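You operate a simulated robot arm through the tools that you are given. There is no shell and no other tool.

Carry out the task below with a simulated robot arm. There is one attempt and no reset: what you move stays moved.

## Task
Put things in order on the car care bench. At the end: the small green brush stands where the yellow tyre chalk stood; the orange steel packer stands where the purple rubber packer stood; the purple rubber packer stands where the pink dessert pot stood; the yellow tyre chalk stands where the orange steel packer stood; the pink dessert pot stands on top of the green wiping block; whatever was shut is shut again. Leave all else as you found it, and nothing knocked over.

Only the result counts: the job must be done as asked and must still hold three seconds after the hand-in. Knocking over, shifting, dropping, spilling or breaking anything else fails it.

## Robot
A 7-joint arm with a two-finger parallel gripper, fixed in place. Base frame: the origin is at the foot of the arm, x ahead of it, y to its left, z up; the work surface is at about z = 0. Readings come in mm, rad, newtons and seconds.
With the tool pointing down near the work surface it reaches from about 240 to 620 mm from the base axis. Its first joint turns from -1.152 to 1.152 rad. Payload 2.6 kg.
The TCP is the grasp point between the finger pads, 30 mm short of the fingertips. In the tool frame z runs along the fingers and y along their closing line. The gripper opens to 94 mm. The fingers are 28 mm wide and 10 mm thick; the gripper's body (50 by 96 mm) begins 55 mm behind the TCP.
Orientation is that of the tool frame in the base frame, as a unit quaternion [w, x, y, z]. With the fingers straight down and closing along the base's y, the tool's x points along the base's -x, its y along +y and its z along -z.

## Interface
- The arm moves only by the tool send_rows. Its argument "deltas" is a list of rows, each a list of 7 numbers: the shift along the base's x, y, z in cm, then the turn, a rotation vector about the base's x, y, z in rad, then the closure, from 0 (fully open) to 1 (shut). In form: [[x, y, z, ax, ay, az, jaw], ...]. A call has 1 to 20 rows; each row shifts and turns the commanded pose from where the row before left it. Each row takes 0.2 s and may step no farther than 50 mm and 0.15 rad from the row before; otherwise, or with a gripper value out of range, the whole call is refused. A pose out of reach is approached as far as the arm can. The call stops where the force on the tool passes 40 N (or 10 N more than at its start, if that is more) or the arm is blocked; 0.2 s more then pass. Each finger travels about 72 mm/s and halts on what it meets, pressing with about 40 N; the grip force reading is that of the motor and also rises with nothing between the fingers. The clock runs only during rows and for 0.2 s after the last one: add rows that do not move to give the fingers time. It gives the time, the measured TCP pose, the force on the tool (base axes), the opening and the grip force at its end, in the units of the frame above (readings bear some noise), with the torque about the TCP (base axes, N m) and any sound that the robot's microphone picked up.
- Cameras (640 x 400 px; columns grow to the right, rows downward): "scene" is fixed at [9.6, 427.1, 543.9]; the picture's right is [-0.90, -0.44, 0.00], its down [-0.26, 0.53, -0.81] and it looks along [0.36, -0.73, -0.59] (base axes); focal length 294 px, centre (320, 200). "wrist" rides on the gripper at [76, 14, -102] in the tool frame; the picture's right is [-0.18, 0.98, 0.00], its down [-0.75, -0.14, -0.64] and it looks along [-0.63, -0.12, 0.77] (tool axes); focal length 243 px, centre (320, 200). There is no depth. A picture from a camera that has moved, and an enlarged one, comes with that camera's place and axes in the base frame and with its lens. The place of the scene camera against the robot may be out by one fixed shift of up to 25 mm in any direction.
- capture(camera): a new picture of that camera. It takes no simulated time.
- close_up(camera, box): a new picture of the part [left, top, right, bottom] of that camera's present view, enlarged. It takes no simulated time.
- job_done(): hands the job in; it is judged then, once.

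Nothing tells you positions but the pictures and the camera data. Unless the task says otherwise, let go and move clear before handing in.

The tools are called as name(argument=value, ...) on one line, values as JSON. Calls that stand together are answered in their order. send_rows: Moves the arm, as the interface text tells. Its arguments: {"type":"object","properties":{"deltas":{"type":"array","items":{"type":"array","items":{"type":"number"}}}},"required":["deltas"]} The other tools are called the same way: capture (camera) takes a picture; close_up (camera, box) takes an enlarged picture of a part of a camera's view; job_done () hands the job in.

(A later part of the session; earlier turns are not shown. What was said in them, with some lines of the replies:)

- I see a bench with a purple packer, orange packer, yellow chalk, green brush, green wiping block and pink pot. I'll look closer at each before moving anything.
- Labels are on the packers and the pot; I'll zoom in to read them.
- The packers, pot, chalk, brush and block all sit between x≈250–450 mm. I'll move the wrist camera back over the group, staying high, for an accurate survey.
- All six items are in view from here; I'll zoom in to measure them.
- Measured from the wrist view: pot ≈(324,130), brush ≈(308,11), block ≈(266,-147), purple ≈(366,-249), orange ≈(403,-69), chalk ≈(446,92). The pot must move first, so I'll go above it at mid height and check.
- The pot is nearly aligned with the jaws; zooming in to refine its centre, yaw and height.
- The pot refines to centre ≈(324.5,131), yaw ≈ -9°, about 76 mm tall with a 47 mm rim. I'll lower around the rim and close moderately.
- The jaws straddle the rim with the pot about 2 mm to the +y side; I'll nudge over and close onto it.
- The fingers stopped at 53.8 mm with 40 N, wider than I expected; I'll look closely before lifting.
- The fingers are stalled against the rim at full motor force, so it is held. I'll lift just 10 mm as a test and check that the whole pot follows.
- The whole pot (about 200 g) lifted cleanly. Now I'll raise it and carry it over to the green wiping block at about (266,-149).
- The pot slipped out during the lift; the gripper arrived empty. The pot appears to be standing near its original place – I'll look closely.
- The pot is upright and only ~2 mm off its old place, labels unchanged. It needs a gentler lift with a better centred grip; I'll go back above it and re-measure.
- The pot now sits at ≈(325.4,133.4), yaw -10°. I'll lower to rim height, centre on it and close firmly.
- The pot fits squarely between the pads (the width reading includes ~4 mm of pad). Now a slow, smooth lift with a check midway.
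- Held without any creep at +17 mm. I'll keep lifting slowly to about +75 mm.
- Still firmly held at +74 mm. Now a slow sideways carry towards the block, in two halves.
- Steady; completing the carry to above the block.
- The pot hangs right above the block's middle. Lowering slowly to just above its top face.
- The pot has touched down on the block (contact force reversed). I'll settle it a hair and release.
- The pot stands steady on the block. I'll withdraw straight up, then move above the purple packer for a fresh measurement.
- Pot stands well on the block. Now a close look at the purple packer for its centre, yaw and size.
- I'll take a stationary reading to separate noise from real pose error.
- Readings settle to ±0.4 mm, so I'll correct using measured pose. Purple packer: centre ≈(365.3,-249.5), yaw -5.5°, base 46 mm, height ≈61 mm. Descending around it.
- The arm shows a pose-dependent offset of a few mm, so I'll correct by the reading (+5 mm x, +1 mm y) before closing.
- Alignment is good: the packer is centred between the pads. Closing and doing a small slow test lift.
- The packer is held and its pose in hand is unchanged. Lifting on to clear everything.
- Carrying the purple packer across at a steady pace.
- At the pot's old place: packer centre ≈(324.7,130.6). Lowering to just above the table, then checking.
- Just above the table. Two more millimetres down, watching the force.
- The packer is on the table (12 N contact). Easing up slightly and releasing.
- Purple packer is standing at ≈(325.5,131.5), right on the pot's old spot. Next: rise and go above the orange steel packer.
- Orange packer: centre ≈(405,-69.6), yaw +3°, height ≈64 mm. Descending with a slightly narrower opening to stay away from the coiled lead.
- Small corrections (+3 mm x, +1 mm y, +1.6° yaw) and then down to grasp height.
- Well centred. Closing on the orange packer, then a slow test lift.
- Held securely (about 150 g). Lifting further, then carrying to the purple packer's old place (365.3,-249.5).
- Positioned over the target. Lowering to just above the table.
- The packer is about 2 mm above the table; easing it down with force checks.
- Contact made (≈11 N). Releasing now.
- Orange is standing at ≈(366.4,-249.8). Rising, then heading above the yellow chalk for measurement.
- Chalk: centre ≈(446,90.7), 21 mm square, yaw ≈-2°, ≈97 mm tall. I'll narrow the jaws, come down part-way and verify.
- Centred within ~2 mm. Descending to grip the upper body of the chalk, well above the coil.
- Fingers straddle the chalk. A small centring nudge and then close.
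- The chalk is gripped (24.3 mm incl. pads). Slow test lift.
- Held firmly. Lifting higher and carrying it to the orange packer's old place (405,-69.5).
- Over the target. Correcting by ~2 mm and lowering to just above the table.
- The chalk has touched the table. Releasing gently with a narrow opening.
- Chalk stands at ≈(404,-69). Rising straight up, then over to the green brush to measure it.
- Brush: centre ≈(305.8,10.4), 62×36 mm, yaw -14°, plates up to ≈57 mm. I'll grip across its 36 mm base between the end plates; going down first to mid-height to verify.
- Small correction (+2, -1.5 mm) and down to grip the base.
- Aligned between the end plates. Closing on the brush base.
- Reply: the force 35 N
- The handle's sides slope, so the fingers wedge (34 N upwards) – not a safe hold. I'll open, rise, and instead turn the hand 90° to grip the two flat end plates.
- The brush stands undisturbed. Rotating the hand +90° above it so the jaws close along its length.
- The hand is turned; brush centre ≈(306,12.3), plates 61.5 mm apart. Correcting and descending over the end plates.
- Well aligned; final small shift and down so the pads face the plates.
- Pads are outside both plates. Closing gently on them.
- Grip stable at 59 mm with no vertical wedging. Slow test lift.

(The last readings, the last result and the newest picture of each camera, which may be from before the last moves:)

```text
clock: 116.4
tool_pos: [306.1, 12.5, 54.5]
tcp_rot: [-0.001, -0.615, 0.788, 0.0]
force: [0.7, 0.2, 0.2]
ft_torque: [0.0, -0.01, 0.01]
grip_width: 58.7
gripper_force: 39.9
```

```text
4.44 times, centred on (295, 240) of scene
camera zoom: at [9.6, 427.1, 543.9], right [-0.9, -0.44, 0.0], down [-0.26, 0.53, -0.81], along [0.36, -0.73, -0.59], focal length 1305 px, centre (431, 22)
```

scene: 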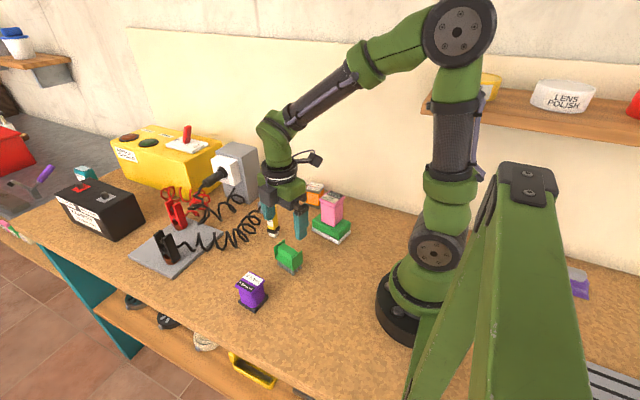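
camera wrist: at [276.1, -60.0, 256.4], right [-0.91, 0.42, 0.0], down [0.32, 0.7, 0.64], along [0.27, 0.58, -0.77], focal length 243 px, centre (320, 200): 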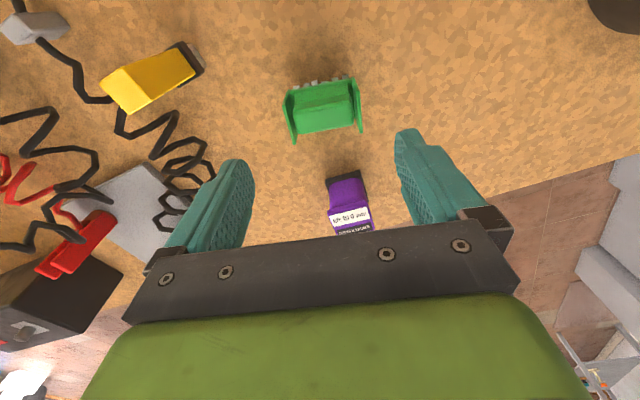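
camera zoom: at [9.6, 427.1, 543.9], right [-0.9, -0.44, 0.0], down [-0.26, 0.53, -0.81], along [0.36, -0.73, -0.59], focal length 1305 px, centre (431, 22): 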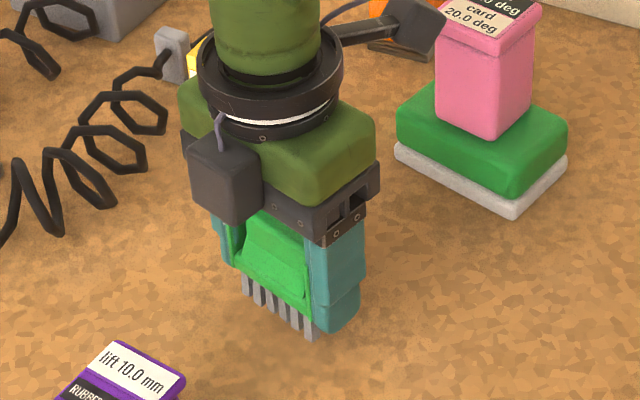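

The brush came up cleanly. I'll lift higher, then carry it to the chalk's old spot while turning it ~29° so the far finger stays clear of the coiled lead.

send_rows(deltas=[[0, 0, 0.2, 0, 0, 0, 0.5], [0, 0, 0.4, 0, 0, 0, 0.5], [0, 0, 0.6, 0, 0, 0, 0.5], [0, 0, 0.7, 0, 0, 0, 0.5], [0, 0, 0.7, 0, 0, 0, 0.5], [0, 0, 0.7, 0, 0, 0, 0.5], [0, 0, 0.7, 0, 0, 0, 0.5], [0, 0, 0.7, 0, 0, 0, 0.5], [0, 0, 0.6, 0, 0, 0, 0.5], [0, 0, 0.4, 0, 0, 0, 0.5], [0, 0, 0.2, 0, 0, 0, 0.5], [0, 0, 0, 0, 0, 0, 0.5]])

send_rows(deltas=[[0.35, 0.2, 0, 0, 0, 0.03, 0.5], [0.7, 0.4, 0, 0, 0, 0.05, 0.5], [0.95, 0.55, 0, 0, 0, 0.05, 0.5], [1.15, 0.65, 0, 0, 0, 0.05, 0.5], [1.15, 0.65, 0, 0, 0, 0.05, 0.5], [1.15, 0.65, 0, 0, 0, 0.05, 0.5], [1.15, 0.65, 0, 0, 0, 0.05, 0.5], [1.15, 0.65, 0, 0, 0, 0.05, 0.5], [1.15, 0.65, 0, 0, 0, 0.05, 0.5], [1.15, 0.65, 0, 0, 0, 0.05, 0.5], [1.15, 0.65, 0, 0, 0, 0.026, 0.5], [0.95, 0.55, 0, 0, 0, 0, 0.5], [0.7, 0.4, 0, 0, 0, 0, 0.5], [0.35, 0.2, 0, 0, 0, 0, 0.5], [0.4, 0.3, 0, 0, 0, 0, 0.5], [0, 0, 0, 0, 0, 0, 0.5], [0, 0, 0, 0, 0, 0, 0.5]])

capture(camera="wrist")

capture(camera="scene")

```text
clock: 119.0
tool_pos: [304.3, 12.8, 110.9]
tcp_rot: [0.0, -0.615, 0.788, 0.0]
force: [1.0, -0.1, -0.8]
ft_torque: [0.03, -0.02, -0.03]
grip_width: 58.9
gripper_force: 39.9
```

```text
clock: 122.6
tool_pos: [442.9, 90.2, 110.8]
tcp_rot: [0.0, 0.793, -0.609, 0.0]
force: [0.0, 0.1, -0.5]
ft_torque: [0.01, -0.02, 0.01]
grip_width: 59.1
gripper_force: 40.0
```

```text
taken
camera wrist: at [448.0, 14.0, 213.3], right [-1.0, -0.07, 0.0], down [-0.06, 0.76, 0.64], along [-0.05, 0.64, -0.77], focal length 243 px, centre (320, 200)
```

wrist: 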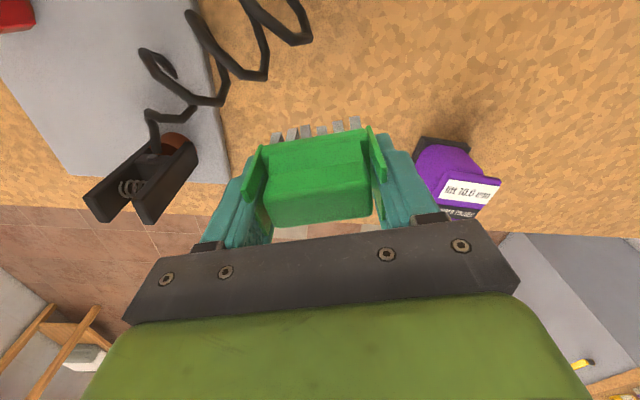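

```text
taken
```

scene: 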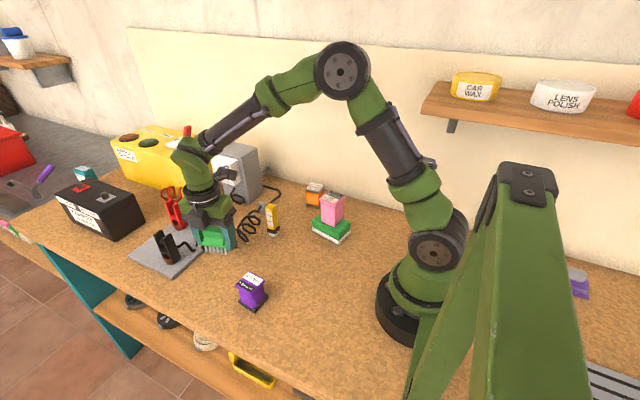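

Brush is over the target, a few mm short. Shifting +3/+1.6 mm and lowering to just above the table.

send_rows(deltas=[[0.16, 0.08, 0, 0, 0, 0, 0.5], [0.16, 0.08, -0.3, 0, 0, 0, 0.5], [0, 0, -0.6, 0, 0, 0, 0.5], [0, 0, -0.8, 0, 0, 0, 0.5], [0, 0, -0.8, 0, 0, 0, 0.5], [0, 0, -0.8, 0, 0, 0, 0.5], [0, 0, -0.8, 0, 0, 0, 0.5], [0, 0, -0.7, 0, 0, 0, 0.5], [0, 0, -0.5, 0, 0, 0, 0.5], [0, 0, -0.3, 0, 0, 0, 0.5], [0, 0, 0, 0, 0, 0, 0.5], [0, 0, 0, 0, 0, 0, 0.5]])

capture(camera="wrist")

close_up(camera="scene", box=[150, 180, 290, 290])

```text
clock: 125.2
tool_pos: [444.2, 91.0, 57.5]
tcp_rot: [0.0, 0.793, -0.61, 0.0]
force: [0.5, 0.4, -1.2]
ft_torque: [0.02, -0.01, 0.01]
grip_width: 58.9
gripper_force: 39.7
```

```text
taken
camera wrist: at [450.5, 14.7, 157.7], right [-1.0, -0.07, 0.0], down [-0.06, 0.76, 0.64], along [-0.05, 0.64, -0.77], focal length 243 px, centre (320, 200)
```

wrist: 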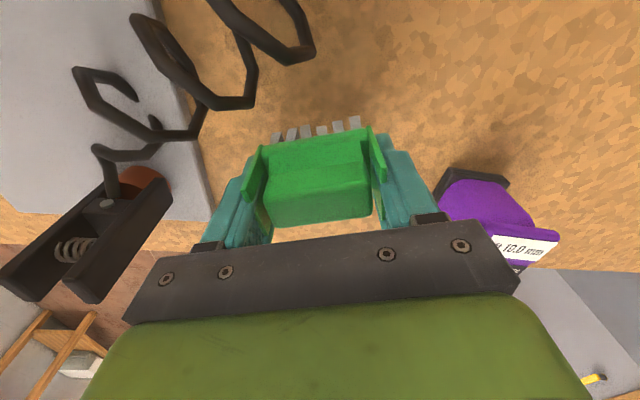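

```text
3.64 times, centred on (220, 235) of scene
camera zoom: at [9.6, 427.1, 543.9], right [-0.9, -0.44, 0.0], down [-0.26, 0.53, -0.81], along [0.36, -0.73, -0.59], focal length 1068 px, centre (684, 73)
```

zoom: 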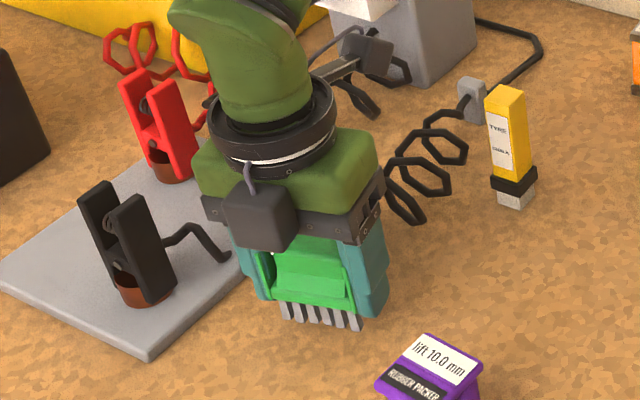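

Clear of the coil on both sides. Continuing down to a couple of mm above the table.

send_rows(deltas=[[0.1, 0.08, -0.3, 0, 0, 0, 0.5], [0, 0, -0.4, 0, 0, 0, 0.5], [0, 0, -0.3, 0, 0, 0, 0.5], [0, 0, -0.2, 0, 0, 0, 0.5], [0, 0, 0, 0, 0, 0, 0.5], [0, 0, 0, 0, 0, 0, 0.5]])

close_up(camera="wrist", box=[160, 50, 480, 250])

close_up(camera="scene", box=[150, 180, 290, 290])

```text
clock: 126.6
tool_pos: [445.9, 92.2, 44.8]
tcp_rot: [0.0, 0.793, -0.61, 0.0]
force: [0.0, -0.7, -0.7]
ft_torque: [0.0, -0.03, -0.01]
grip_width: 58.9
gripper_force: 40.1
```

```text
2.00 times, centred on (320, 150) of wrist
camera zoom: at [451.8, 16.0, 146.3], right [-1.0, -0.07, 0.0], down [-0.06, 0.76, 0.64], along [-0.05, 0.64, -0.77], focal length 485 px, centre (320, 300)
```

zoom: 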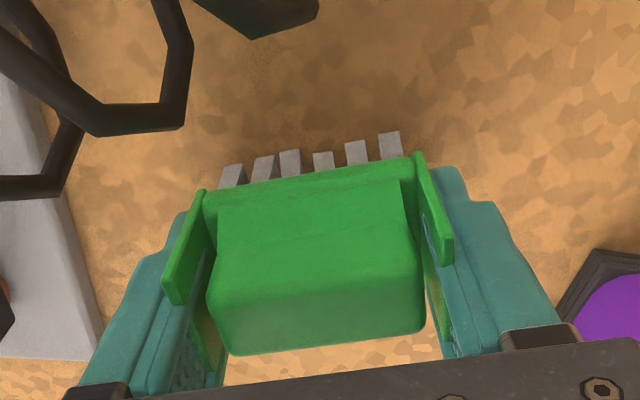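

```text
3.64 times, centred on (220, 235) of scene
camera zoom: at [9.6, 427.1, 543.9], right [-0.9, -0.44, 0.0], down [-0.26, 0.53, -0.81], along [0.36, -0.73, -0.59], focal length 1068 px, centre (684, 73)
```

zoom: 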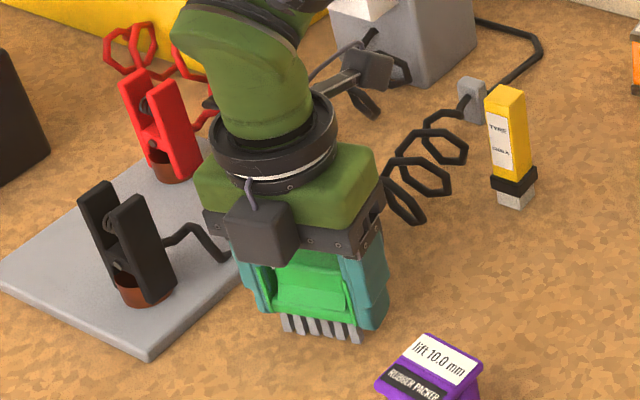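

On target. Easing down to contact.

send_rows(deltas=[[0, 0, -0.1, 0, 0, 0, 0.5], [0, 0, -0.1, 0, 0, 0, 0.5], [0, 0, 0, 0, 0, 0, 0.5]])

send_rows(deltas=[[0, 0, -0.1, 0, 0, 0, 0.5], [0, 0, 0, 0, 0, 0, 0.5]])

```text
clock: 127.4
tool_pos: [445.7, 94.0, 44.2]
tcp_rot: [0.0, 0.793, -0.61, 0.0]
force: [-1.1, 0.1, -0.6]
ft_torque: [0.01, -0.01, 0.0]
grip_width: 58.8
gripper_force: 40.4
```

```text
clock: 128.0
tool_pos: [445.6, 92.6, 42.4]
tcp_rot: [0.0, 0.793, -0.609, 0.001]
force: [0.1, 0.7, -1.1]
ft_torque: [-0.04, 0.01, -0.01]
grip_width: 59.0
gripper_force: 40.0
```

send_rows(deltas=[[0, 0, -0.1, 0, 0, 0, 0.5], [0, 0, 0, 0, 0, 0, 0.5]])

```text
clock: 128.6
tool_pos: [444.6, 92.5, 41.6]
tcp_rot: [0.001, 0.793, -0.61, 0.0]
force: [-0.2, -0.6, 0.9]
ft_torque: [0.01, 0.02, 0.0]
grip_width: 59.2
gripper_force: 40.3
```

The force has turned slightly positive, so contact is beginning; one more half-millimetre.

send_rows(deltas=[[0, 0, -0.05, 0, 0, 0, 0.5], [0, 0, 0, 0, 0, 0, 0.5]])

```text
clock: 129.2
tool_pos: [445.9, 92.1, 41.5]
tcp_rot: [0.0, 0.793, -0.61, -0.001]
force: [-5.0, -1.2, 10.5]
ft_torque: [-0.07, 0.24, 0.0]
grip_width: 59.0
gripper_force: 39.9
```

Contact (≈10 N). Releasing gently with a limited opening.

send_rows(deltas=[[0, 0, 0.05, 0, 0, 0, 0.44], [0, 0, 0, 0, 0, 0, 0.39], [0, 0, 0, 0, 0, 0, 0.36], [0, 0, 0, 0, 0, 0, 0.32], [0, 0, 0, 0, 0, 0, 0.27], [0, 0, 0, 0, 0, 0, 0.21], [0, 0, 0, 0, 0, 0, 0.18], [0, 0, 0, 0, 0, 0, 0.18]])

close_up(camera="wrist", box=[160, 50, 480, 250])

close_up(camera="scene", box=[150, 180, 290, 290])

```text
clock: 131.0
tool_pos: [446.5, 92.9, 41.6]
tcp_rot: [0.0, 0.793, -0.609, 0.0]
force: [0.2, 0.7, 0.5]
ft_torque: [-0.01, 0.05, 0.0]
grip_width: 77.2
gripper_force: 0.2
```

```text
2.00 times, centred on (320, 150) of wrist
camera zoom: at [452.3, 16.3, 142.6], right [-1.0, -0.07, 0.0], down [-0.06, 0.76, 0.64], along [-0.05, 0.64, -0.77], focal length 485 px, centre (320, 300)
```

zoom: 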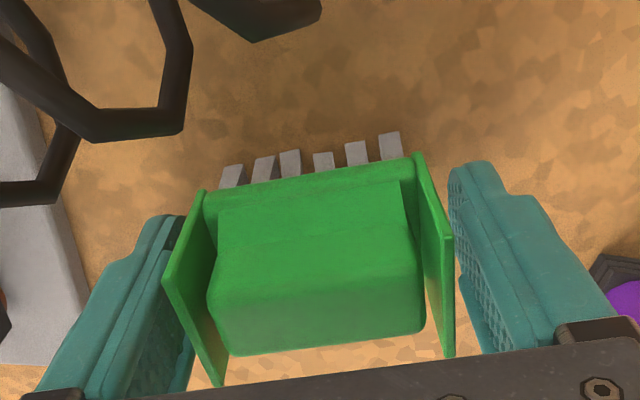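

```text
3.64 times, centred on (220, 235) of scene
camera zoom: at [9.6, 427.1, 543.9], right [-0.9, -0.44, 0.0], down [-0.26, 0.53, -0.81], along [0.36, -0.73, -0.59], focal length 1068 px, centre (684, 73)
```

zoom: 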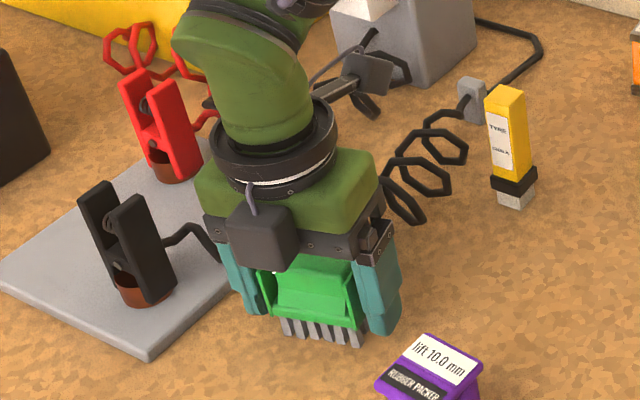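

Brush stands free at the chalk's old place. Withdrawing straight up and then back to a survey pose.

send_rows(deltas=[[0, 0, 0.8, 0, 0, 0, 0.18], [0, 0, 1.5, 0, 0, 0, 0.18], [0, 0, 3, 0, 0, 0, 0.18], [0, 0, 4, 0, 0, 0, 0.18], [0, 0, 4, 0, 0, 0, 0.18], [0, 0, 4, 0, 0, 0, 0.18], [0, 0, 4, 0, 0, 0, 0.18], [0, 0, 4, 0, 0, 0, 0.1], [0, 0, 4, 0, 0, 0, 0], [0, 0, 0, 0, 0, 0, 0]])

capture(camera="scene")

close_up(camera="wrist", box=[240, 0, 400, 120])

```text
clock: 133.2
tool_pos: [448.9, 90.4, 332.4]
tcp_rot: [0.0, 0.793, -0.61, 0.0]
force: [0.6, 0.3, 1.0]
ft_torque: [-0.01, 0.0, -0.02]
grip_width: 94.3
gripper_force: 0.0
```

```text
taken
```

scene: 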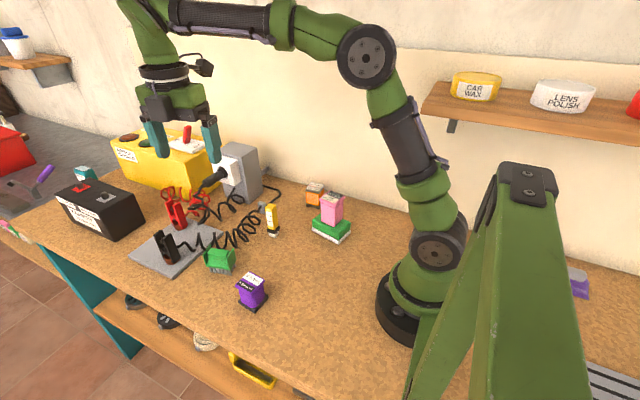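

```text
3.33 times, centred on (320, 60) of wrist
camera zoom: at [454.4, 15.1, 434.2], right [-1.0, -0.07, 0.0], down [-0.06, 0.76, 0.64], along [-0.05, 0.64, -0.77], focal length 809 px, centre (320, 667)
```

zoom: 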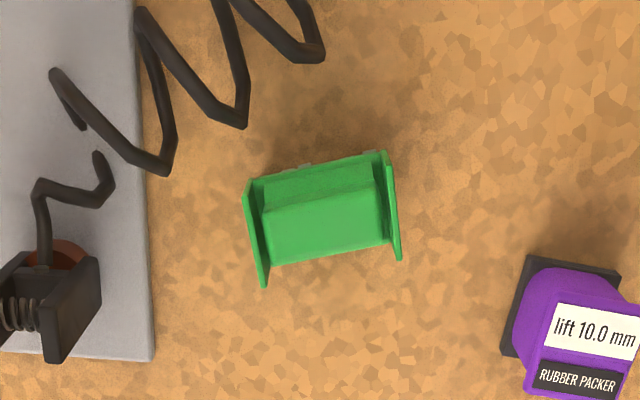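

Brush centre measures ≈(446.4,92) – on the chalk's old spot. Returning to the survey pose with the hand turned back.

send_rows(deltas=[[-1.1, -0.7, 0.2, 0, 0, -0.1408, 0], [-1.1, -0.7, 0.2, 0, 0, -0.1408, 0], [-1.1, -0.7, 0.2, 0, 0, -0.1408, 0], [-1.1, -0.7, 0.2, 0, 0, -0.1408, 0], [-1.1, -0.7, 0.2, 0, 0, -0.1408, 0], [-1.1, -0.7, 0.2, 0, 0, -0.1408, 0], [-1.1, -0.7, 0.2, 0, 0, -0.1408, 0], [-1.1, -0.7, 0.2, 0, 0, -0.1408, 0], [-1.1, -0.7, 0.2, 0, 0, -0.1408, 0], [-1.1, -0.7, 0.2, 0, 0, -0.1408, 0], [-1.1, -0.7, 0, 0, 0, -0.1408, 0], [-1.1, -0.7, 0, 0, 0, -0.1408, 0], [-1.1, -0.6, 0, 0, 0, -0.1408, 0], [0, 0, 0, 0, 0, 0, 0], [0, 0, 0, 0, 0, 0, 0]])

capture(camera="wrist")

capture(camera="scene")

close_up(camera="scene", box=[180, 160, 380, 320])

```text
clock: 136.4
tool_pos: [301.8, 3.2, 352.4]
tcp_rot: [0.001, 0.001, 1.0, 0.0]
force: [-0.1, -0.5, -0.7]
ft_torque: [-0.01, 0.01, -0.01]
grip_width: 94.0
gripper_force: 0.0
```

```text
taken
camera wrist: at [225.5, 19.1, 454.4], right [0.19, 0.98, 0.0], down [0.75, -0.14, 0.64], along [0.63, -0.12, -0.77], focal length 243 px, centre (320, 200)
```

wrist: 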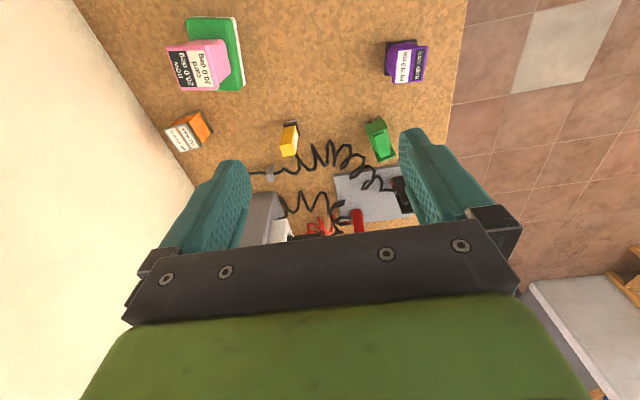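

```text
taken
```

scene: 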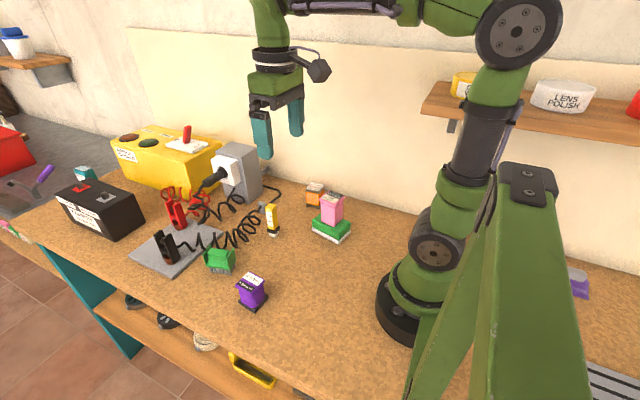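

```text
2.50 times, centred on (280, 240) of scene
camera zoom: at [9.6, 427.1, 543.9], right [-0.9, -0.44, 0.0], down [-0.26, 0.53, -0.81], along [0.36, -0.73, -0.59], focal length 734 px, centre (420, 100)
```

zoom: 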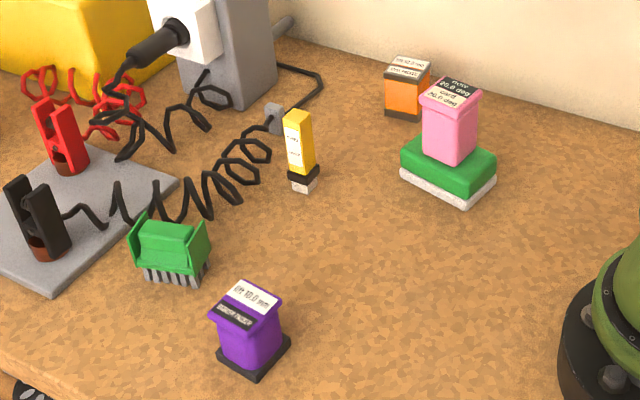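

Everything appears in its place. A last close check of the block/pot, the packers and the leads before handing in.

close_up(camera="wrist", box=[150, 0, 310, 160])

close_up(camera="wrist", box=[260, 30, 440, 180])

close_up(camera="scene", box=[40, 110, 300, 280])

close_up(camera="scene", box=[290, 170, 370, 250])

```text
2.50 times, centred on (230, 80) of wrist
camera zoom: at [225.5, 19.1, 454.4], right [0.19, 0.98, 0.0], down [0.75, -0.14, 0.64], along [0.63, -0.12, -0.77], focal length 606 px, centre (545, 500)
```

zoom: 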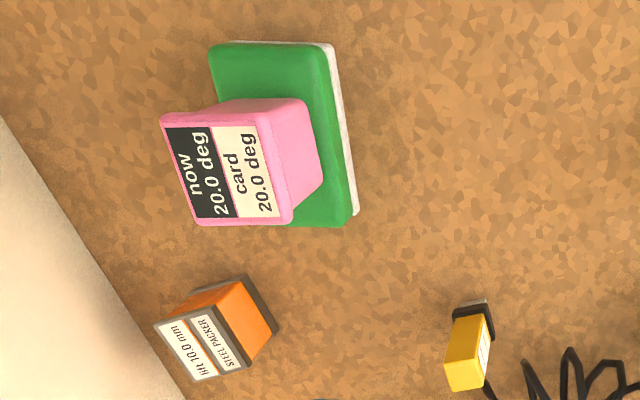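

```text
2.67 times, centred on (350, 105) of wrist
camera zoom: at [225.5, 19.1, 454.4], right [0.19, 0.98, 0.0], down [0.75, -0.14, 0.64], along [0.63, -0.12, -0.77], focal length 647 px, centre (240, 453)
```

zoom: 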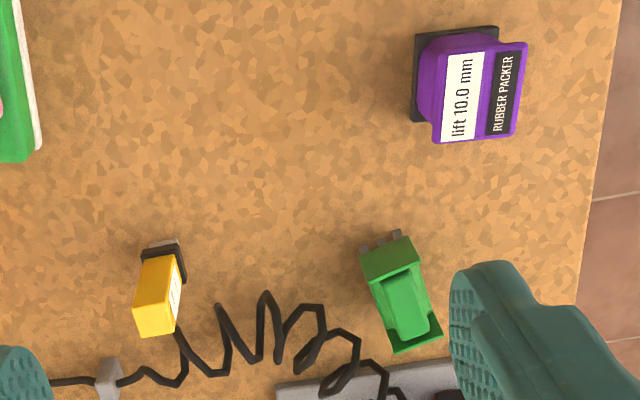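

```text
2.35 times, centred on (170, 195) of scene
camera zoom: at [9.6, 427.1, 543.9], right [-0.9, -0.44, 0.0], down [-0.26, 0.53, -0.81], along [0.36, -0.73, -0.59], focal length 691 px, centre (673, 212)
```

zoom: 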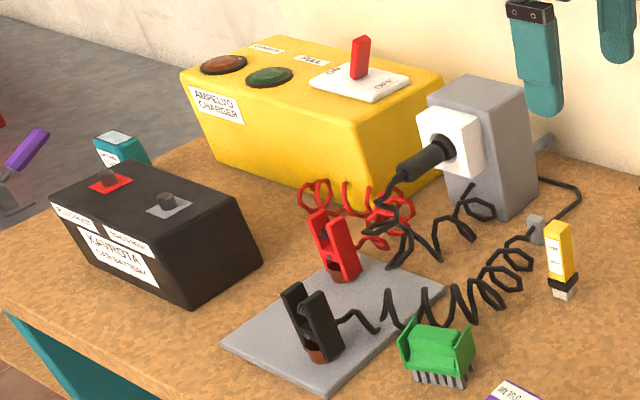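

```text
5.00 times, centred on (330, 210) of scene
camera zoom: at [9.6, 427.1, 543.9], right [-0.9, -0.44, 0.0], down [-0.26, 0.53, -0.81], along [0.36, -0.73, -0.59], focal length 1468 px, centre (270, 150)
```

zoom: 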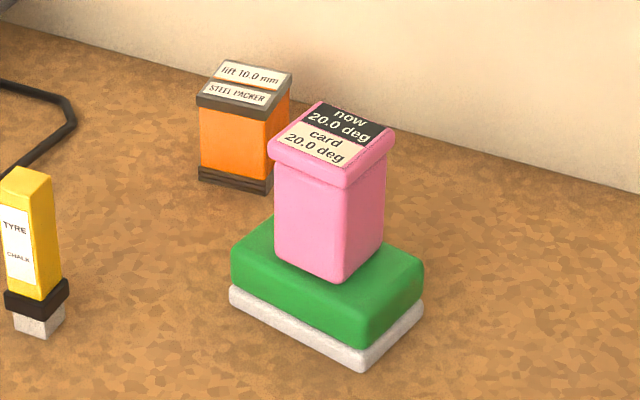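

All five items stand upright in their assigned places. The pot is centred on the wiping block, nothing was opened, and the leads, charger and battery look the same as at the start. The arm is clear, so I'm handing in.

job_done()

```text
The job is handed in.
```

All five items are where you asked, standing upright, and the job is handed in. I don't have the judge's verdict.

| Item | Now stands | Offset from target |
|---|---|---|
| Pink dessert pot | on top of the green wiping block, near its middle | about 1–2 mm |
| Purple rubber packer | where the pink pot stood | about 1 mm |
| Orange steel packer | where the purple packer stood | about 1 mm |
| Yellow tyre chalk | where the orange packer stood | about 1 mm |
| Small green brush | where the yellow chalk stood | about 1 mm |

The offsets are my own measurements from the wrist camera.

- **Pot slipped once:** on the first lift the pot slid out of the gripper near the table. It landed upright about 2 mm from where it had been. I picked it up again slowly, and its label still reads 20.0 deg.
- **Brush turned:** I set the brush down turned about 29° from its original direction, so the gripper stayed clear of the coiled lead.
- **Nothing opened:** I opened nothing, so there was nothing to shut again. In the final pictures the leads, charger, battery and wiping block look as they did at the start.
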